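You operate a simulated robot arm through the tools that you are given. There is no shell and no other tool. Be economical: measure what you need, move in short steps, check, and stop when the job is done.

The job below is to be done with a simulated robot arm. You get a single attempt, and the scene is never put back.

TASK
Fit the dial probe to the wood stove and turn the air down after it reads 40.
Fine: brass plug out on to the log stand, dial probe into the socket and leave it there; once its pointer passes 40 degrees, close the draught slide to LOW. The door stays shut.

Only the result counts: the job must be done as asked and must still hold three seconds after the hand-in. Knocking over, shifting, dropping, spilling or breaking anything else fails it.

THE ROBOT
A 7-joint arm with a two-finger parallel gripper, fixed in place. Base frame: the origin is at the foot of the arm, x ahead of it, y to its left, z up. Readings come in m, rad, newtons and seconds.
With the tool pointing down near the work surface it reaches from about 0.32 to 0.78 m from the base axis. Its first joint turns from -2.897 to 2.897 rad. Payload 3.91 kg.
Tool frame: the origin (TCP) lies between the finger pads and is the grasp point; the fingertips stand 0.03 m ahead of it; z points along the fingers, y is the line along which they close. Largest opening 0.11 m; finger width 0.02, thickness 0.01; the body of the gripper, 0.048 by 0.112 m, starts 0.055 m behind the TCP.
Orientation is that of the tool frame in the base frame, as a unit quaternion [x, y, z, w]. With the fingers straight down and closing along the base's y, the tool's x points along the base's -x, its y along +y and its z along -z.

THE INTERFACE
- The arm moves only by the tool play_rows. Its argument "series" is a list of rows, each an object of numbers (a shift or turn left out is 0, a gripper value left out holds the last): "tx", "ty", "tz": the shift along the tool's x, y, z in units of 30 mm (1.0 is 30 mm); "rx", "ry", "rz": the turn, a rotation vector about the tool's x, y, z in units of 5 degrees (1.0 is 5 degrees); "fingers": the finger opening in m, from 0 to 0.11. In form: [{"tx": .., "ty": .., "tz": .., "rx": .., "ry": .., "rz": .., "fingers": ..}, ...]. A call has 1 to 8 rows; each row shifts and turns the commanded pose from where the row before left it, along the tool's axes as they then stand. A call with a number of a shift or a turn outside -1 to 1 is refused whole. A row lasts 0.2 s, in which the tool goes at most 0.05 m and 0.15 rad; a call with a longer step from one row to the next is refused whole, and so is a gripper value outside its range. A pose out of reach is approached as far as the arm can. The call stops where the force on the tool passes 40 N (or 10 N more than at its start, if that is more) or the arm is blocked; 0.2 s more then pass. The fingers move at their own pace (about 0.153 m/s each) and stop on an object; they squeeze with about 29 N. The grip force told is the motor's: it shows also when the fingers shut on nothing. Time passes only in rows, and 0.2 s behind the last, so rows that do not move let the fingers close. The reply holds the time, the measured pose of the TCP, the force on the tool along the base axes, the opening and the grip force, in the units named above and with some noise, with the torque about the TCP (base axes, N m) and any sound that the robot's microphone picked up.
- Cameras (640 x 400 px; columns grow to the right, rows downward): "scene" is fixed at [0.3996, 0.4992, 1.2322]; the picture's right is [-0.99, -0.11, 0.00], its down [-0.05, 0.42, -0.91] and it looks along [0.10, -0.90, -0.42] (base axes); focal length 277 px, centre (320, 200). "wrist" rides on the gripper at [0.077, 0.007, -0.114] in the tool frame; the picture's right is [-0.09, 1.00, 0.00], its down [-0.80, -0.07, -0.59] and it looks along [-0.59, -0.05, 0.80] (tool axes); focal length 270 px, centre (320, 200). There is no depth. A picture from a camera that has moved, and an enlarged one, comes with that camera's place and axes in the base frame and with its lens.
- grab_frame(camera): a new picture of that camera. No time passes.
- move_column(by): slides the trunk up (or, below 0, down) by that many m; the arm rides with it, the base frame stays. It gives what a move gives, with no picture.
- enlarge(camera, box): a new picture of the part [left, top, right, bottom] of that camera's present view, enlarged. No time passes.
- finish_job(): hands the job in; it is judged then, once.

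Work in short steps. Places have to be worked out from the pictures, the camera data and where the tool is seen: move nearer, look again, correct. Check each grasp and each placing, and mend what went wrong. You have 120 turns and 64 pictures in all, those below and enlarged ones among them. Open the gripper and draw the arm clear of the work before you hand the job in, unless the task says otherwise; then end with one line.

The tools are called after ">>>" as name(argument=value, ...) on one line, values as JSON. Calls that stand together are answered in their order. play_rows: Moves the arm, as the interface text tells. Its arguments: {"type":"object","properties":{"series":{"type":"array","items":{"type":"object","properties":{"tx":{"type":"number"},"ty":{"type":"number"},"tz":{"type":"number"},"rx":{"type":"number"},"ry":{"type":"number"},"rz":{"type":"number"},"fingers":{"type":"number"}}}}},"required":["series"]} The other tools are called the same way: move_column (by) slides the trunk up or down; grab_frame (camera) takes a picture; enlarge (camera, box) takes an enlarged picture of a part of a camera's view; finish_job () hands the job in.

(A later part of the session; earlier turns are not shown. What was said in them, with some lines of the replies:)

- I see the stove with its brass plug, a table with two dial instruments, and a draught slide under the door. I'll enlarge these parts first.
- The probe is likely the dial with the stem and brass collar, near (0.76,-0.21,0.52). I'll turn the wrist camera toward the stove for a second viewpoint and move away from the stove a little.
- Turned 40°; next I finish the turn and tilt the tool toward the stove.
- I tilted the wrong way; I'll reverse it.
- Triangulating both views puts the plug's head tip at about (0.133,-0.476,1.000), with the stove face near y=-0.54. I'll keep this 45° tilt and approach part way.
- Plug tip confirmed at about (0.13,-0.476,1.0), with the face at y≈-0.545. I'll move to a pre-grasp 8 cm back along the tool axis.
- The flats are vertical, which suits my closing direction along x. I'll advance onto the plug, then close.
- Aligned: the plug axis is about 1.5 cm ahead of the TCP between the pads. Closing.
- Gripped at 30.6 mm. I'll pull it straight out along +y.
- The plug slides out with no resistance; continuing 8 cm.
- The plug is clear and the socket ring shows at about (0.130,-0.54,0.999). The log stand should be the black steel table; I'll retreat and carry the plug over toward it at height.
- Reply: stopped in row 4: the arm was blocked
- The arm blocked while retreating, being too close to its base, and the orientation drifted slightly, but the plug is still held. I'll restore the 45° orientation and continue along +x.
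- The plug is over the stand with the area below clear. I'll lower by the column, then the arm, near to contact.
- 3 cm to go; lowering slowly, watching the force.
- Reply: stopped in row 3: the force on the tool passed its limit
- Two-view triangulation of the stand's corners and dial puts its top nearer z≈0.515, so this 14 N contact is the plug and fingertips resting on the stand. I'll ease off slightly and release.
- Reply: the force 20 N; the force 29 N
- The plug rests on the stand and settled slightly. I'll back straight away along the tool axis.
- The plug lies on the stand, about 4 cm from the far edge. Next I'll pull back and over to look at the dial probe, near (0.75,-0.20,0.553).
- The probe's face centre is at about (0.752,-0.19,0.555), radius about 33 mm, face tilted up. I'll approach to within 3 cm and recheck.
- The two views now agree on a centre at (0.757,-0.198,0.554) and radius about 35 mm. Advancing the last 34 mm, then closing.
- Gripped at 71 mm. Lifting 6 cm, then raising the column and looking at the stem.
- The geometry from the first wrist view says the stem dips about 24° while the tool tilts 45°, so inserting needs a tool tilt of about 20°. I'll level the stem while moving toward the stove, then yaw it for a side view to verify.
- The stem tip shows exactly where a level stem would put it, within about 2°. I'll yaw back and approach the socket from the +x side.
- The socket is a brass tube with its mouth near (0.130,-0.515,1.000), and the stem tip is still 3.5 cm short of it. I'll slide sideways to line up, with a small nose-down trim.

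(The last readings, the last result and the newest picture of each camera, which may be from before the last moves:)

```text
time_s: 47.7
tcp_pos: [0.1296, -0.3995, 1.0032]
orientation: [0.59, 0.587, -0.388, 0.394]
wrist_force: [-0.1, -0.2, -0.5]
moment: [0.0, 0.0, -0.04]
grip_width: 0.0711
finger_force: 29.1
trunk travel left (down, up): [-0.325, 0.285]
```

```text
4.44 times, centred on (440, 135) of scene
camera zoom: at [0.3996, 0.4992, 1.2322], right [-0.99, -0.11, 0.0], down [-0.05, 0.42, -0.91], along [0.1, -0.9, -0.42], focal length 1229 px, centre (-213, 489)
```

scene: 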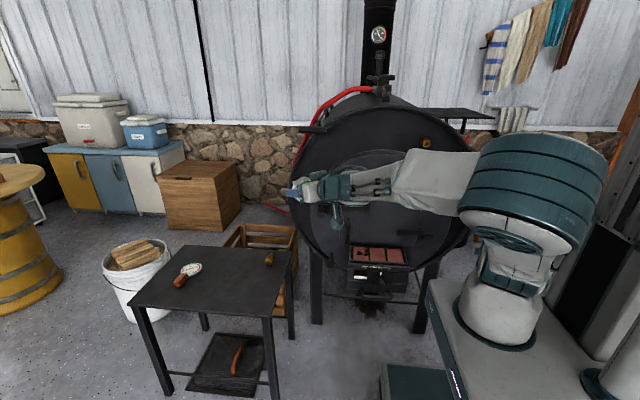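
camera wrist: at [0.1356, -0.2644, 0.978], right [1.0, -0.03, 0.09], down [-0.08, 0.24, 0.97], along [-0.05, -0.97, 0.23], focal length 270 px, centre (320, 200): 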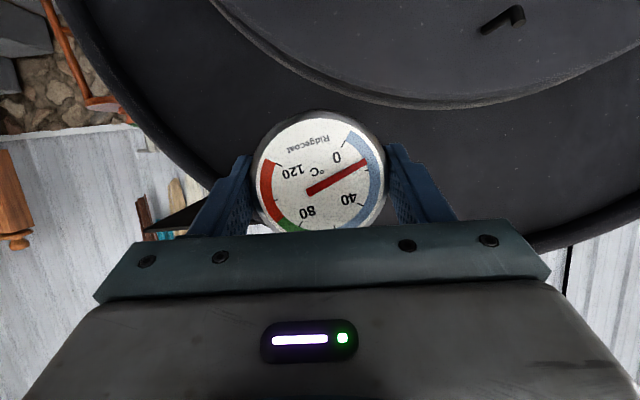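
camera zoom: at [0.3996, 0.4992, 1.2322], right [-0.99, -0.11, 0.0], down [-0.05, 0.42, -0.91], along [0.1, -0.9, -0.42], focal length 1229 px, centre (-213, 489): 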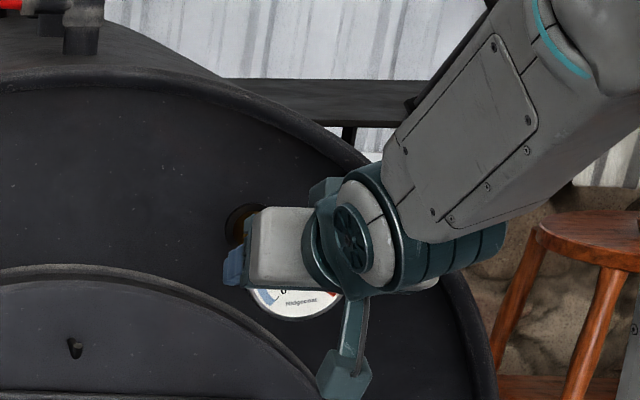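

Lined up at x=0.130. I'll raise 3 mm and push in gently toward the socket mouth.

>>> play_rows(series=[{"tx": -0.09, "tz": -0.04}, {"tx": -0.132, "tz": 0.306}, {"tx": -0.132, "tz": 0.306}, {"tx": -0.132, "tz": 0.306}, {"tx": -0.132, "tz": 0.306}, {"tx": -0.066, "tz": 0.153}])

>>> grab_frame(camera="wrist")

```text
time_s: 49.1
tcp_pos: [0.1309, -0.4427, 1.0089]
orientation: [0.59, 0.588, -0.388, 0.395]
wrist_force: [1.9, 26.8, -2.3]
moment: [0.2, 0.03, -0.03]
grip_width: 0.0714
finger_force: 29.1
trunk travel left (down, up): [-0.325, 0.285]
```

```text
24 pictures are left
camera wrist: at [0.1366, -0.3067, 0.9818], right [1.0, -0.03, 0.09], down [-0.08, 0.24, 0.97], along [-0.05, -0.97, 0.23], focal length 270 px, centre (320, 200)
```

wrist: 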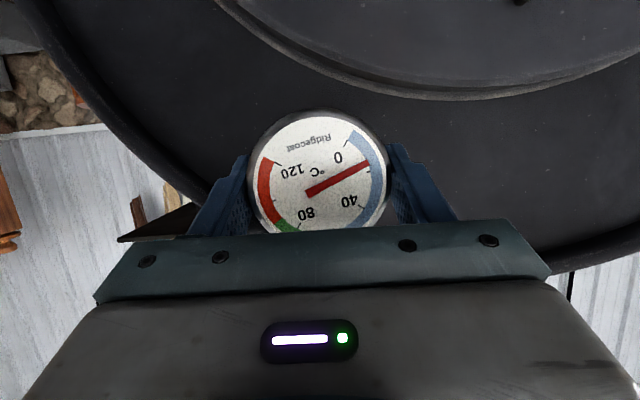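

It made contact at 27 N; the moments put the contact slightly high and toward -x, so the tip caught the upper rim. I'll back off 1 cm, drop 4 mm, shift +2.5 mm in x, and retry.

>>> play_rows(series=[{"tx": 0.132, "tz": -0.306}, {"tx": 0.122, "tz": 0.053, "ty": 0.08}, {}])

>>> play_rows(series=[{"tx": -0.066, "tz": 0.153}, {"tx": -0.066, "tz": 0.153}, {"tx": -0.066, "tz": 0.153}])

```text
time_s: 49.9
tcp_pos: [0.1323, -0.4352, 1.0042]
orientation: [0.59, 0.588, -0.388, 0.395]
wrist_force: [-0.3, -0.4, -1.2]
moment: [-0.02, 0.01, 0.0]
grip_width: 0.0708
finger_force: 28.9
trunk travel left (down, up): [-0.325, 0.285]
```

```text
time_s: 50.7
tcp_pos: [0.1343, -0.4466, 1.0047]
orientation: [0.588, 0.589, -0.388, 0.396]
wrist_force: [5.5, 23.8, -0.7]
moment: [0.26, -0.03, 0.14]
grip_width: 0.0713
finger_force: 29.2
trunk travel left (down, up): [-0.325, 0.285]
```

>>> play_rows(series=[{"tx": 0.132, "tz": -0.306}, {"tx": 0.264, "tz": -0.612}, {}])

>>> enlarge(camera="wrist", box=[220, 80, 420, 240])

>>> enlarge(camera="scene", box=[400, 115, 480, 175])

```text
time_s: 51.5
tcp_pos: [0.1325, -0.4197, 1.0039]
orientation: [0.59, 0.588, -0.388, 0.396]
wrist_force: [0.2, -0.1, -1.7]
moment: [0.05, -0.01, 0.01]
grip_width: 0.071
finger_force: 28.9
trunk travel left (down, up): [-0.325, 0.285]
```

```text
2.50 times, centred on (320, 160) of wrist
camera zoom: at [0.1382, -0.2841, 0.9775], right [1.0, -0.03, 0.09], down [-0.08, 0.24, 0.97], along [-0.05, -0.97, 0.23], focal length 676 px, centre (320, 300)
```

zoom: 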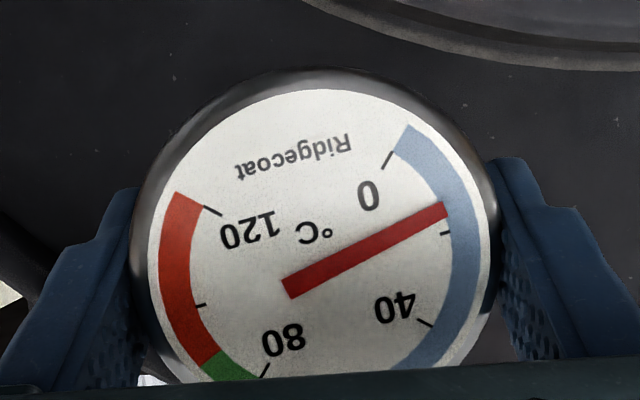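

```text
6.67 times, centred on (440, 145) of scene
camera zoom: at [0.3996, 0.4992, 1.2322], right [-0.99, -0.11, 0.0], down [-0.05, 0.42, -0.91], along [0.1, -0.9, -0.42], focal length 1844 px, centre (-480, 567)
```

zoom: 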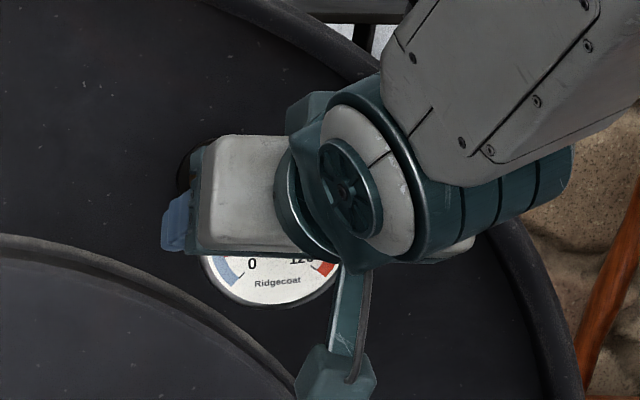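

The bezel asymmetry and the moments both say the stem is yawed about 5° toward -x in the grip. I'll correct the yaw, trim the position, and retry.

>>> play_rows(series=[{"rx": -0.92, "rz": -0.4}, {"ty": -0.05, "tx": -0.04}, {"tx": -0.119, "tz": 0.275}, {"tx": -0.119, "tz": 0.275}, {"tx": -0.066, "tz": 0.153}, {"tx": -0.066, "tz": 0.153}])

```text
time_s: 52.9
tcp_pos: [0.1341, -0.4472, 1.0051]
orientation: [0.563, 0.613, -0.371, 0.412]
wrist_force: [-0.3, 10.7, -0.8]
moment: [0.15, 0.02, -0.1]
grip_width: 0.071
finger_force: 28.7
trunk travel left (down, up): [-0.325, 0.285]
```

Still catching the rim. I'll back off and sidestep +8 cm to get a sharp look at the socket mouth.

>>> play_rows(series=[{"tx": 0.2, "tz": -0.46}, {"tx": 0.2, "tz": -0.46}, {"ty": 0.9}, {"ty": 0.9}, {"ty": 0.9}, {}])

>>> enlarge(camera="wrist", box=[120, 80, 320, 240])

```text
time_s: 54.3
tcp_pos: [0.2107, -0.4118, 1.0065]
orientation: [0.564, 0.612, -0.371, 0.411]
wrist_force: [0.1, -0.8, -1.8]
moment: [-0.01, 0.0, -0.02]
grip_width: 0.0711
finger_force: 28.7
trunk travel left (down, up): [-0.325, 0.285]
```

```text
2.50 times, centred on (220, 160) of wrist
camera zoom: at [0.2052, -0.2761, 0.9792], right [0.99, 0.06, 0.09], down [-0.1, 0.23, 0.97], along [0.03, -0.97, 0.23], focal length 676 px, centre (570, 300)
```

zoom: 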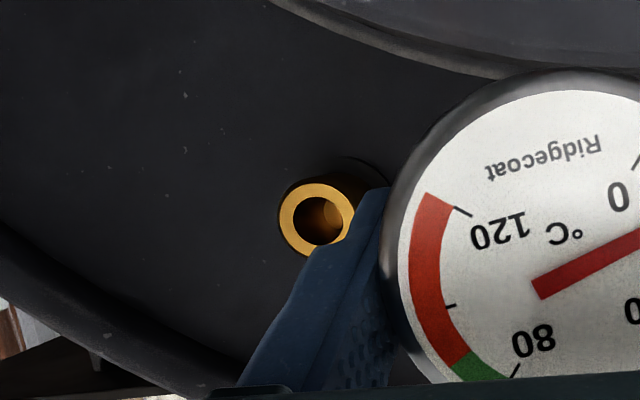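

Sharp view: mouth centre (0.1285,-0.517,1.000), bore about 18 mm. The previous tries bracket the height: the first was high, the third low. I'll retry at TCP z≈1.007 with the yaw-corrected stem.

>>> play_rows(series=[{"ty": -0.85}, {"ty": -0.85}, {"ty": -0.85, "tx": -0.037, "tz": -0.015}, {"tx": -0.128, "ty": -0.03, "tz": 0.306}, {}])

>>> play_rows(series=[{"tx": -0.128, "ty": -0.03, "tz": 0.306}, {"tx": -0.064, "ty": -0.015, "tz": 0.153}, {"tx": -0.064, "ty": -0.015, "tz": 0.153}])

```text
time_s: 55.5
tcp_pos: [0.1353, -0.4289, 1.0064]
orientation: [0.564, 0.613, -0.371, 0.411]
wrist_force: [0.1, -0.2, -1.0]
moment: [0.02, -0.01, 0.02]
grip_width: 0.071
finger_force: 28.8
trunk travel left (down, up): [-0.325, 0.285]
```

```text
time_s: 56.3
tcp_pos: [0.1359, -0.4476, 1.006]
orientation: [0.564, 0.613, -0.371, 0.411]
wrist_force: [-0.6, 9.5, -1.5]
moment: [0.12, 0.04, -0.07]
grip_width: 0.0709
finger_force: 29.4
trunk travel left (down, up): [-0.325, 0.285]
```

Contact is only 9.5 N, and combining the four contacts puts the tip about 2–3 mm low now. I'll slide up in small steps under light pressure and watch for the y advance.

>>> play_rows(series=[{"tx": -0.046, "tz": -0.019, "ty": -0.02}, {"tx": -0.046, "tz": -0.019, "ty": -0.015}, {}])

```text
time_s: 57.1
tcp_pos: [0.1348, -0.4483, 1.0086]
orientation: [0.564, 0.612, -0.372, 0.411]
wrist_force: [0.7, 0.0, -1.6]
moment: [0.01, 0.03, -0.02]
grip_width: 0.0707
finger_force: 29.0
trunk travel left (down, up): [-0.325, 0.285]
```

Contact force vanished, so the tip is likely in the bore. Advancing in small steps.

>>> play_rows(series=[{"tx": -0.064, "ty": -0.015, "tz": 0.153}, {"tx": -0.064, "ty": -0.015, "tz": 0.153}, {}])

```text
time_s: 57.9
tcp_pos: [0.135, -0.4591, 1.0087]
orientation: [0.564, 0.612, -0.371, 0.411]
wrist_force: [-1.2, 0.4, -3.1]
moment: [0.1, 0.01, -0.05]
grip_width: 0.0708
finger_force: 29.2
trunk travel left (down, up): [-0.325, 0.285]
```

It's entering. I'll continue with a 1 mm downward trim.

>>> play_rows(series=[{"tx": 0.03, "tz": 0.013}, {"tx": -0.064, "ty": -0.015, "tz": 0.153}, {"tx": -0.064, "ty": -0.015, "tz": 0.153}, {}])

```text
time_s: 58.9
tcp_pos: [0.1337, -0.4683, 1.0073]
orientation: [0.564, 0.612, -0.371, 0.411]
wrist_force: [-4.2, 0.9, -3.1]
moment: [0.04, 0.02, -0.19]
grip_width: 0.0709
finger_force: 28.8
trunk travel left (down, up): [-0.325, 0.285]
```

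Side forces of -4 N in x and -3 N in z; I'll trim both ways and continue.

>>> play_rows(series=[{"tx": 0.03, "tz": 0.013, "ty": -0.05}, {"tx": -0.064, "ty": -0.015, "tz": 0.153}, {"tx": -0.064, "ty": -0.015, "tz": 0.153}, {}])

>>> grab_frame(camera="wrist")

```text
time_s: 59.9
tcp_pos: [0.1334, -0.4769, 1.0069]
orientation: [0.564, 0.613, -0.371, 0.411]
wrist_force: [-5.5, 18.6, -7.0]
moment: [-0.24, 0.0, 0.09]
grip_width: 0.0709
finger_force: 29.0
trunk travel left (down, up): [-0.325, 0.285]
```

```text
20 pictures are left
camera wrist: at [0.127, -0.3403, 0.9802], right [0.99, 0.06, 0.09], down [-0.1, 0.23, 0.97], along [0.03, -0.97, 0.23], focal length 270 px, centre (320, 200)
```

wrist: 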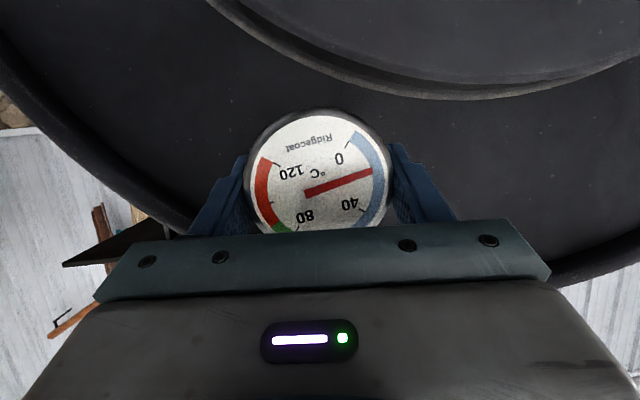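

The needle is starting to climb, and the brass collar should be near the socket rim. I'll relax the side load and press a little to confirm it's seated.

>>> play_rows(series=[{"tx": 0.06, "tz": 0.025, "ty": -0.06}, {"tx": -0.026, "ty": -0.006, "tz": 0.061}, {"tx": -0.026, "ty": -0.006, "tz": 0.061}, {}])

>>> enlarge(camera="scene", box=[400, 115, 480, 175])

```text
time_s: 60.9
tcp_pos: [0.1316, -0.4797, 1.0057]
orientation: [0.563, 0.613, -0.37, 0.411]
wrist_force: [-2.2, 25.8, -3.4]
moment: [-0.15, 0.02, -0.1]
grip_width: 0.0707
finger_force: 29.1
trunk travel left (down, up): [-0.325, 0.285]
```

```text
6.67 times, centred on (440, 145) of scene
camera zoom: at [0.3996, 0.4992, 1.2322], right [-0.99, -0.11, 0.0], down [-0.05, 0.42, -0.91], along [0.1, -0.9, -0.42], focal length 1844 px, centre (-480, 567)
```

zoom: 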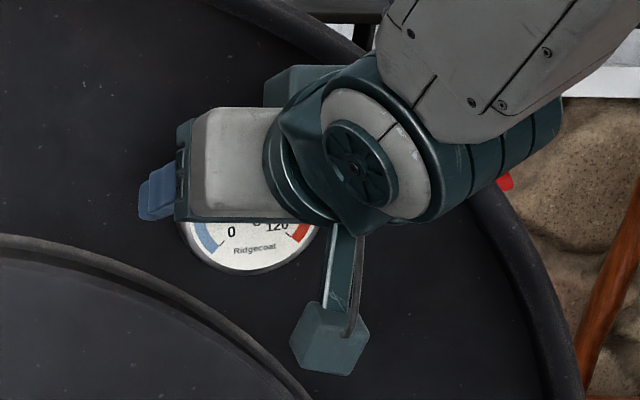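

Firm stop at 26 N. I'll ease the load, then open a little and look.

>>> play_rows(series=[{"tx": 0.03, "tz": -0.07}, {"fingers": 0.078}, {}, {}])

>>> enlarge(camera="wrist", box=[220, 80, 420, 240])

```text
time_s: 61.9
tcp_pos: [0.1313, -0.4803, 1.0056]
orientation: [0.563, 0.613, -0.371, 0.412]
wrist_force: [-0.1, -0.7, 0.6]
moment: [0.01, -0.03, 0.01]
grip_width: 0.0779
finger_force: 0.0
trunk travel left (down, up): [-0.325, 0.285]
```

```text
2.50 times, centred on (320, 160) of wrist
camera zoom: at [0.1253, -0.3441, 0.9784], right [0.99, 0.06, 0.09], down [-0.1, 0.23, 0.97], along [0.03, -0.97, 0.24], focal length 676 px, centre (320, 300)
```

zoom: 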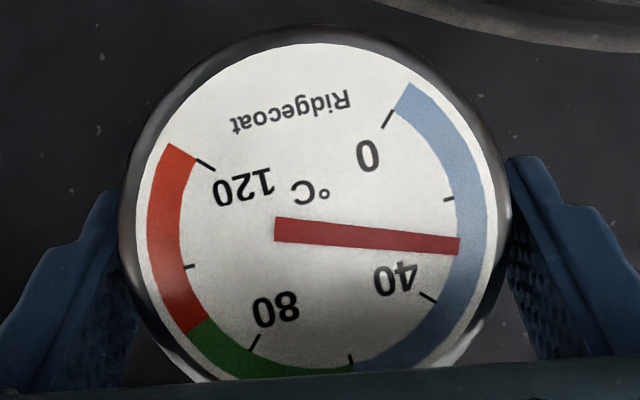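

The probe holds itself and already reads about 29. I'll open wide and withdraw along the tool axis.

>>> play_rows(series=[{"fingers": 0.105}, {"tz": -0.7}, {"tz": -0.8}])

>>> grab_frame(camera="wrist")

```text
time_s: 62.7
tcp_pos: [0.1284, -0.4388, 1.0245]
orientation: [0.564, 0.612, -0.372, 0.411]
wrist_force: [0.8, -0.4, -0.1]
moment: [0.02, 0.0, 0.02]
grip_width: 0.1051
finger_force: 0.0
trunk travel left (down, up): [-0.325, 0.285]
```

```text
17 pictures are left
camera wrist: at [0.1219, -0.302, 0.996], right [0.99, 0.06, 0.09], down [-0.1, 0.23, 0.97], along [0.03, -0.97, 0.24], focal length 270 px, centre (320, 200)
```

wrist: 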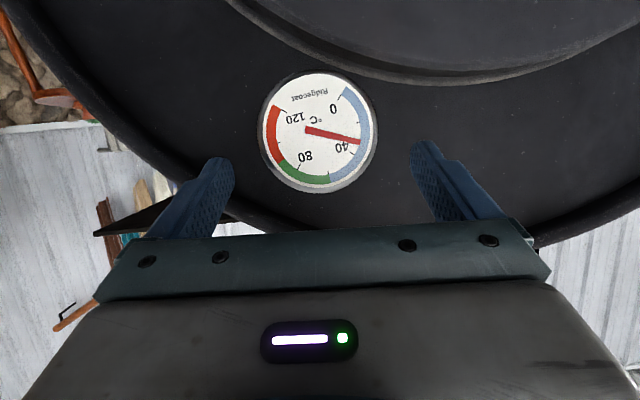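

The probe sits in its socket, reading about 35 and rising. I'll withdraw further, move to the +x side, then lower toward the draught slide.

>>> play_rows(series=[{"tz": -0.9}, {"ty": 1}, {"ty": 1}, {"ty": 1}, {"ty": 1}, {"ty": 1, "tz": -1}, {"ty": 1, "tz": -1}, {"tz": -1}])

>>> enlarge(camera="scene", box=[400, 110, 480, 170])

```text
time_s: 64.5
tcp_pos: [0.2983, -0.3141, 1.0697]
orientation: [0.564, 0.613, -0.371, 0.411]
wrist_force: [-0.1, 0.1, 0.6]
moment: [-0.02, -0.01, -0.02]
grip_width: 0.1051
finger_force: 0.1
trunk travel left (down, up): [-0.325, 0.285]
```

```text
6.67 times, centred on (440, 140) of scene
camera zoom: at [0.3996, 0.4992, 1.2322], right [-0.99, -0.11, 0.0], down [-0.05, 0.42, -0.91], along [0.1, -0.9, -0.42], focal length 1844 px, centre (-480, 600)
```

zoom: 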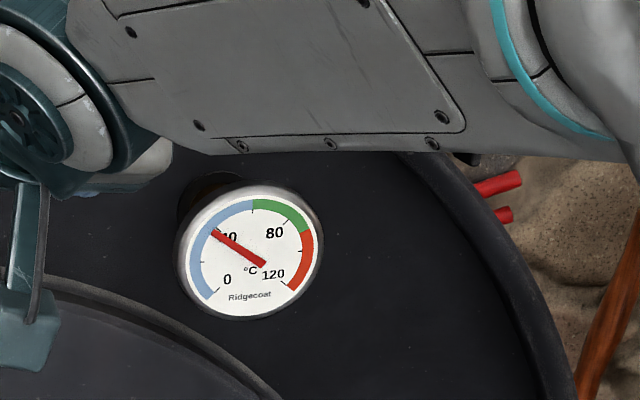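

The probe is well seated, reading about 38. I'll lower the trunk and look at the draught slide.

>>> move_column(by=-0.32)

>>> grab_frame(camera="wrist")

>>> grab_frame(camera="scene")

```text
time_s: 67.7
tcp_pos: [0.2981, -0.3151, 0.7492]
orientation: [0.563, 0.613, -0.371, 0.412]
wrist_force: [0.1, -0.3, 0.4]
moment: [0.01, -0.01, 0.0]
grip_width: 0.1053
finger_force: 0.1
trunk travel left (down, up): [-0.005, 0.605]
```

```text
15 pictures are left
camera wrist: at [0.2912, -0.1793, 0.7228], right [0.99, 0.06, 0.09], down [-0.1, 0.23, 0.97], along [0.03, -0.97, 0.24], focal length 270 px, centre (320, 200)
```

wrist: 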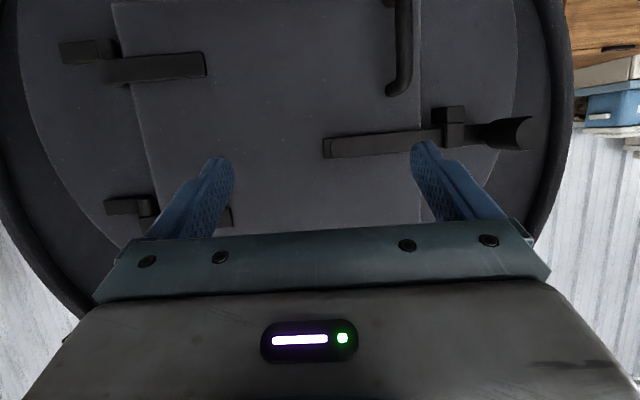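

```text
14 pictures are left
```

scene: 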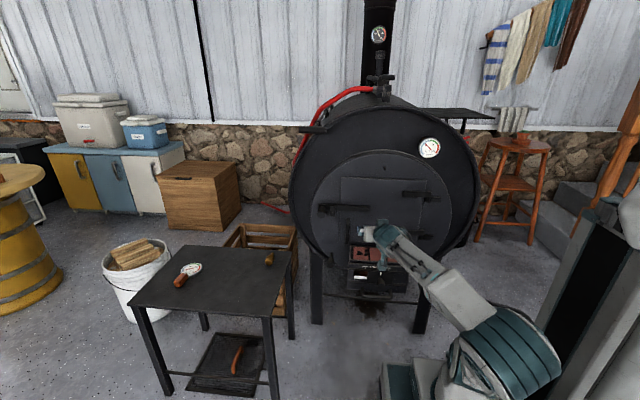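

The dial sits securely. I'll restore the 45° tilt and descend in front of the slide for a close look, while staying back.

>>> play_rows(series=[{"rx": 0.92, "rz": 0.4}, {"ry": 0.9}, {"ry": 0.9}, {"ry": 0.9}, {"ry": 0.9}, {"ry": 0.8}, {"tx": 0.8, "tz": -0.8}])

>>> play_rows(series=[{"tx": 0.7, "tz": 0.7}, {"tx": 0.7, "tz": 0.7}, {"tx": 0.7, "tz": 0.7}, {"tx": 0.7, "tz": 0.7}, {"tx": 0.7, "tz": 0.7}])

>>> grab_frame(camera="wrist")

>>> enlarge(camera="scene", box=[340, 120, 480, 310])

```text
time_s: 69.3
tcp_pos: [0.2977, -0.2825, 0.7492]
orientation: [0.653, 0.653, -0.268, 0.275]
wrist_force: [-1.3, 0.7, -0.3]
moment: [0.03, -0.01, 0.04]
grip_width: 0.1051
finger_force: 0.0
trunk travel left (down, up): [-0.005, 0.605]
```

```text
time_s: 70.5
tcp_pos: [0.2983, -0.2817, 0.6015]
orientation: [0.653, 0.652, -0.268, 0.276]
wrist_force: [0.5, -0.2, -0.3]
moment: [0.02, 0.01, 0.01]
grip_width: 0.1048
finger_force: 0.1
trunk travel left (down, up): [-0.005, 0.605]
```

```text
13 pictures are left
camera wrist: at [0.3038, -0.1459, 0.6272], right [1.0, -0.06, 0.07], down [-0.08, -0.14, 0.99], along [-0.05, -0.99, -0.15], focal length 270 px, centre (320, 200)
```

wrist: 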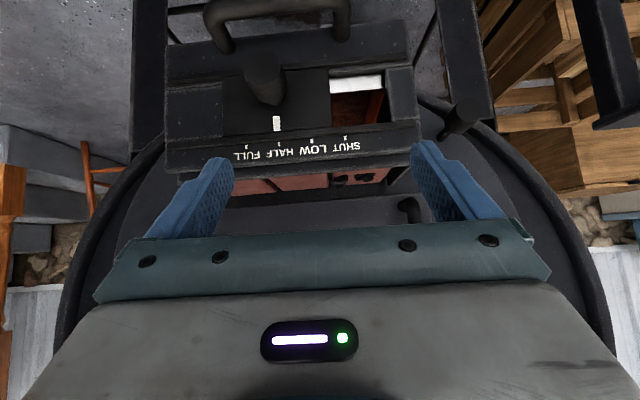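

```text
2.11 times, centred on (410, 215) of scene
camera zoom: at [0.3996, 0.4992, 1.2322], right [-0.99, -0.11, 0.0], down [-0.05, 0.42, -0.91], along [0.1, -0.9, -0.42], focal length 582 px, centre (130, 168)
```

zoom: 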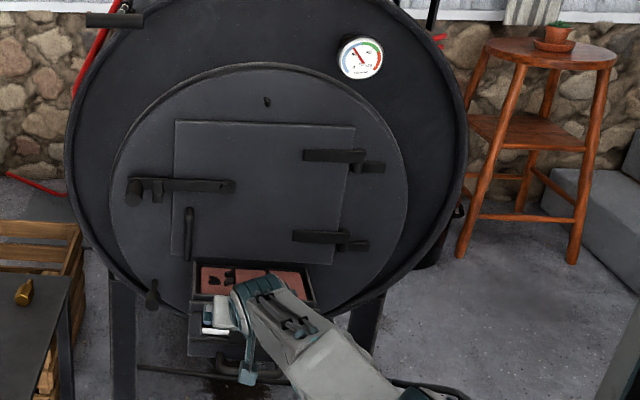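

Triangulated: slide marker (0.261,-0.365,0.526), knob axis about (0.258, -0.365..-0.326, 0.50), notch spacing about 30 mm. I'll check the dial reading and go to a pre-grasp in front of the knob.

>>> enlarge(camera="scene", box=[410, 130, 450, 160])

>>> play_rows(series=[{"ty": -0.67, "tx": 0.55, "tz": 0.6, "fingers": 0.07}, {"ty": -0.67, "tx": 0.55, "tz": 0.6}])

>>> grab_frame(camera="wrist")

```text
13.33 times, centred on (430, 145) of scene
camera zoom: at [0.3996, 0.4992, 1.2322], right [-0.99, -0.11, 0.0], down [-0.05, 0.42, -0.91], along [0.1, -0.9, -0.42], focal length 3688 px, centre (-1147, 933)
```

zoom: 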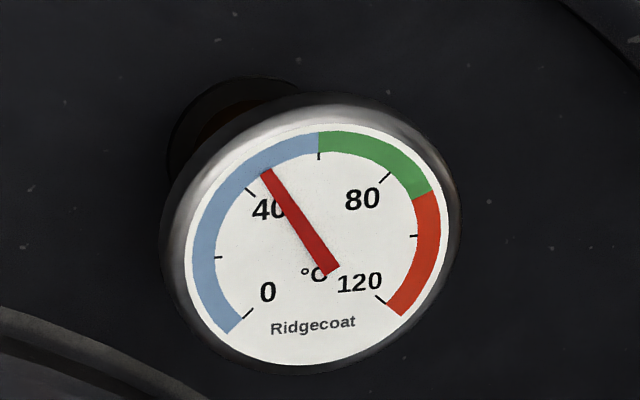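

```text
time_s: 71.1
tcp_pos: [0.2635, -0.2865, 0.5552]
orientation: [0.654, 0.652, -0.269, 0.274]
wrist_force: [0.9, 0.8, -0.8]
moment: [-0.01, -0.04, 0.01]
grip_width: 0.0701
finger_force: 0.1
out of reach, approached as far as the arm can: row 2
trunk travel left (down, up): [-0.005, 0.605]
```

```text
10 pictures are left
camera wrist: at [0.268, -0.1505, 0.5812], right [1.0, -0.06, 0.07], down [-0.08, -0.14, 0.99], along [-0.05, -0.99, -0.15], focal length 270 px, centre (320, 200)
```

wrist: 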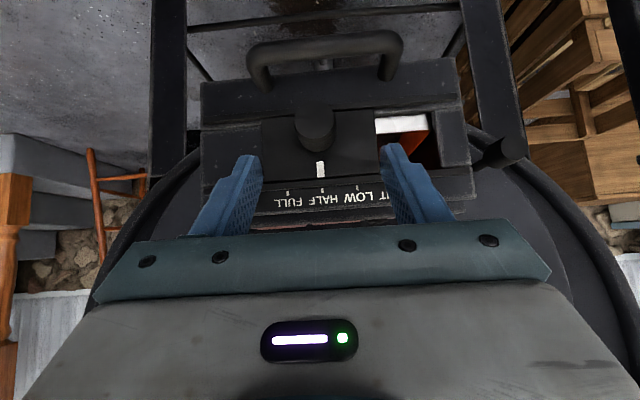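

The dial reads about 46, past 40, so the slide may be closed. The knob end is at about (0.2615,-0.320,0.507); the arm is near its close-in limit, so I'll steepen to 60° and line up above the knob.

>>> play_rows(series=[{"ry": 1, "tz": -0.2}, {"ry": 1}, {"ry": 1}, {"tx": -0.73, "tz": 0.43, "ty": -0.07}, {}])

>>> grab_frame(camera="wrist")

```text
time_s: 72.3
tcp_pos: [0.2596, -0.3072, 0.5591]
orientation: [0.683, 0.683, -0.18, 0.188]
wrist_force: [0.3, 0.6, -0.1]
moment: [0.0, 0.01, 0.02]
grip_width: 0.0698
finger_force: 0.1
trunk travel left (down, up): [-0.005, 0.605]
```

```text
9 pictures are left
camera wrist: at [0.2648, -0.1832, 0.619], right [1.0, -0.07, 0.05], down [-0.08, -0.39, 0.92], along [-0.05, -0.92, -0.4], focal length 270 px, centre (320, 200)
```

wrist: 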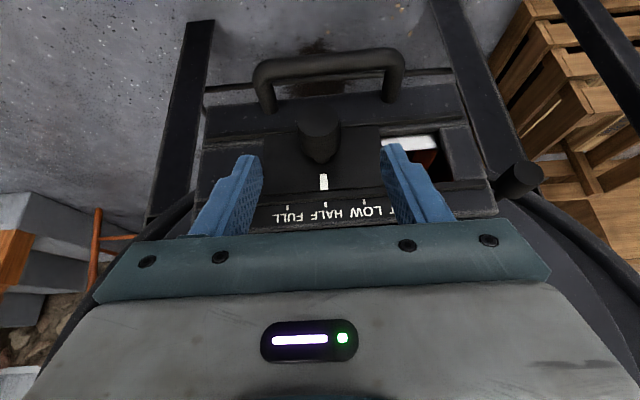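

Knob centred between the fingers. Advancing 5 cm along the tool axis.

>>> play_rows(series=[{"tz": 0.6}, {"tz": 0.6}, {"tz": 0.47}])

>>> grab_frame(camera="wrist")

```text
time_s: 73.1
tcp_pos: [0.2609, -0.3323, 0.5142]
orientation: [0.683, 0.683, -0.18, 0.188]
wrist_force: [-0.3, 0.5, 0.3]
moment: [0.01, 0.01, 0.01]
grip_width: 0.07
finger_force: 0.1
trunk travel left (down, up): [-0.005, 0.605]
```

```text
8 pictures are left
camera wrist: at [0.2656, -0.2085, 0.5751], right [1.0, -0.07, 0.05], down [-0.08, -0.39, 0.92], along [-0.05, -0.92, -0.4], focal length 270 px, centre (320, 200)
```

wrist: 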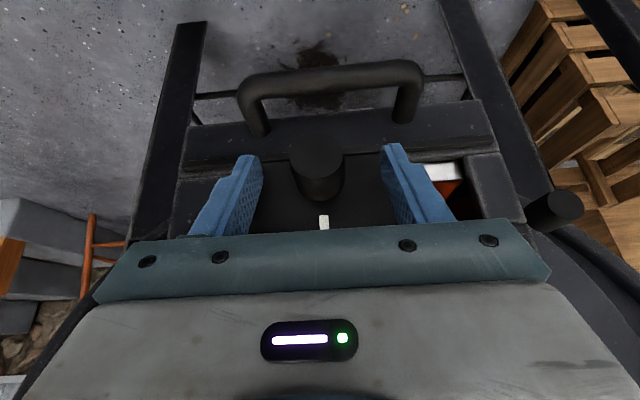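

The knob is between the pads; closing on it.

>>> play_rows(series=[{"fingers": 0.0}, {}, {}])

```text
time_s: 73.9
tcp_pos: [0.2624, -0.3321, 0.5155]
orientation: [0.683, 0.683, -0.181, 0.189]
wrist_force: [0.2, -0.9, -3.1]
moment: [-0.23, -0.05, -0.09]
grip_width: 0.0295
finger_force: 44.9
trunk travel left (down, up): [-0.005, 0.605]
```

Gripped. Sliding 30 mm toward LOW (+x) in small steps.

>>> play_rows(series=[{"ty": 0.2}, {"ty": 0.2}, {"ty": 0.2}, {"ty": 0.2}, {"ty": 0.2}, {}])

>>> grab_frame(camera="wrist")

```text
time_s: 75.3
tcp_pos: [0.2909, -0.3343, 0.5144]
orientation: [0.683, 0.682, -0.179, 0.188]
wrist_force: [-2.1, -2.9, -9.9]
moment: [0.3, 0.04, -0.19]
grip_width: 0.0294
finger_force: 44.4
trunk travel left (down, up): [-0.005, 0.605]
```

```text
7 pictures are left
camera wrist: at [0.2963, -0.2086, 0.5752], right [1.0, -0.07, 0.05], down [-0.08, -0.39, 0.92], along [-0.05, -0.92, -0.4], focal length 270 px, centre (320, 200)
```

wrist: 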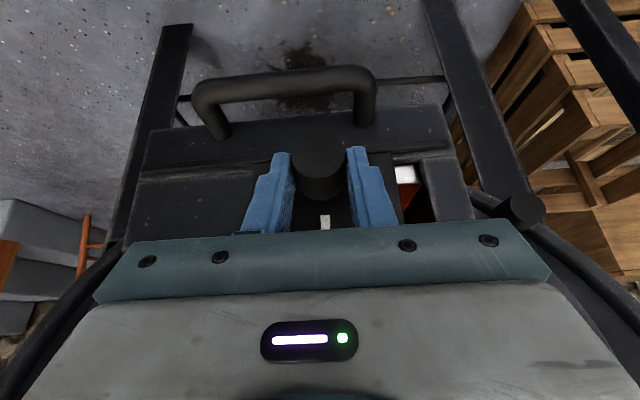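

The slide followed the knob about 29 mm. I'll release, back out, and compare the marker with the LOW tick.

>>> play_rows(series=[{"fingers": 0.07}, {}, {"tz": -0.8}, {"tz": -1}, {"tz": -1}])

>>> enlarge(camera="wrist", box=[180, 80, 460, 250])

```text
time_s: 76.5
tcp_pos: [0.2894, -0.29, 0.5889]
orientation: [0.683, 0.683, -0.18, 0.188]
wrist_force: [0.6, 0.1, 1.2]
moment: [0.02, -0.01, 0.03]
grip_width: 0.0703
finger_force: 0.1
trunk travel left (down, up): [-0.005, 0.605]
```

```text
2.29 times, centred on (320, 165) of wrist
camera zoom: at [0.2949, -0.166, 0.6487], right [1.0, -0.07, 0.05], down [-0.08, -0.39, 0.92], along [-0.05, -0.92, -0.4], focal length 618 px, centre (320, 280)
```

zoom: 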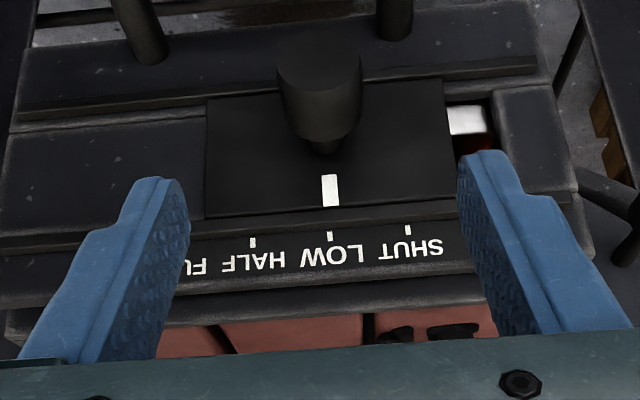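

The marker sits at or very near LOW. I'll move the arm clear upward and to the side so the fixed camera can confirm it.

>>> play_rows(series=[{"tz": -0.6, "ty": 0.4}, {"ty": 1, "tz": -0.2}, {"ty": 1, "tz": -0.2}, {"ty": 1, "tz": -0.2}, {"ty": 1}, {"ty": 1}, {"ty": 1}, {"ty": 1}])

>>> move_column(by=0.3)

>>> enlarge(camera="scene", box=[340, 250, 410, 295])

```text
time_s: 78.3
tcp_pos: [0.5113, -0.2715, 0.6226]
orientation: [0.683, 0.682, -0.18, 0.188]
wrist_force: [-0.4, -0.2, 0.0]
moment: [0.0, -0.01, 0.02]
grip_width: 0.0702
finger_force: 0.1
trunk travel left (down, up): [-0.005, 0.605]
```

```text
time_s: 81.3
tcp_pos: [0.5132, -0.2712, 0.9207]
orientation: [0.683, 0.682, -0.18, 0.188]
wrist_force: [0.7, 0.7, -0.2]
moment: [0.01, -0.02, 0.02]
grip_width: 0.0702
finger_force: 0.2
trunk travel left (down, up): [-0.305, 0.305]
```

```text
8.89 times, centred on (375, 272) of scene
camera zoom: at [0.3996, 0.4992, 1.2322], right [-0.99, -0.11, 0.0], down [-0.05, 0.42, -0.91], along [0.1, -0.9, -0.42], focal length 2459 px, centre (-169, -444)
```

zoom: 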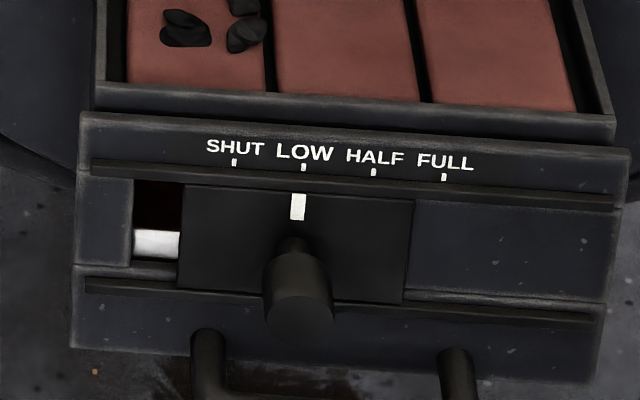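

The marker is under LOW, within about 1 mm and matching how it sat at HALF. One last overall check before handing in.

>>> grab_frame(camera="scene")

>>> enlarge(camera="scene", box=[410, 130, 450, 160])

```text
4 pictures are left
```

scene: 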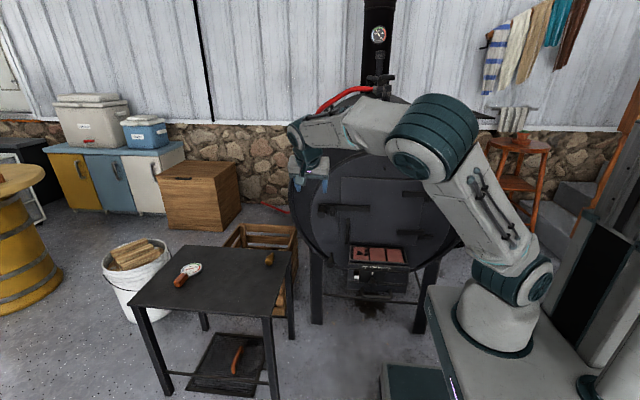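

```text
13.33 times, centred on (430, 145) of scene
camera zoom: at [0.3996, 0.4992, 1.2322], right [-0.99, -0.11, 0.0], down [-0.05, 0.42, -0.91], along [0.1, -0.9, -0.42], focal length 3688 px, centre (-1147, 933)
```

zoom: 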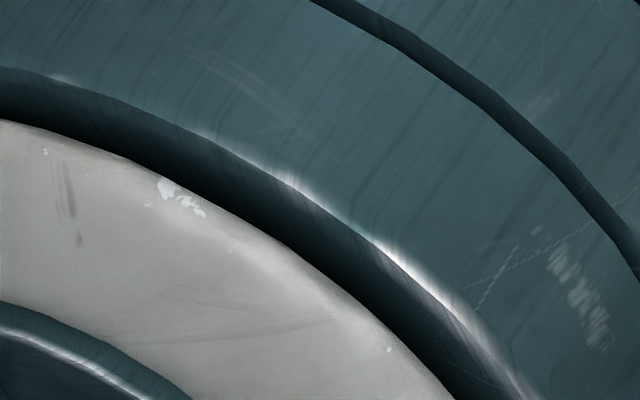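

The plug is on the stand, but the elbow hides the dial. I'll lower the trunk a bit to see that it's undisturbed.

>>> move_column(by=-0.2)

>>> enlarge(camera="scene", box=[390, 115, 470, 175])

```text
time_s: 83.5
tcp_pos: [0.5116, -0.2724, 0.7213]
orientation: [0.683, 0.682, -0.181, 0.188]
wrist_force: [0.1, 0.3, -0.2]
moment: [-0.01, 0.01, 0.0]
grip_width: 0.0702
finger_force: 0.0
trunk travel left (down, up): [-0.105, 0.505]
```

```text
6.67 times, centred on (430, 145) of scene
camera zoom: at [0.3996, 0.4992, 1.2322], right [-0.99, -0.11, 0.0], down [-0.05, 0.42, -0.91], along [0.1, -0.9, -0.42], focal length 1844 px, centre (-413, 567)
```

zoom: 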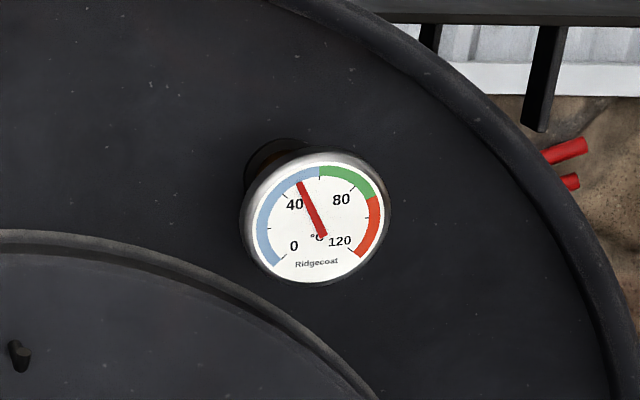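

The dial is seated and reads about 50, the slide is at LOW, the plug is on the stand, and the arm is clear with the gripper open. Handing in.

>>> finish_job()

```text
The job is handed in.
```

The dial probe is in the stove socket and reads about 50 °C. The draught slide went to LOW after the pointer passed 40, the brass plug lies on the black steel table (which I took to be the log stand), and the door was left shut.
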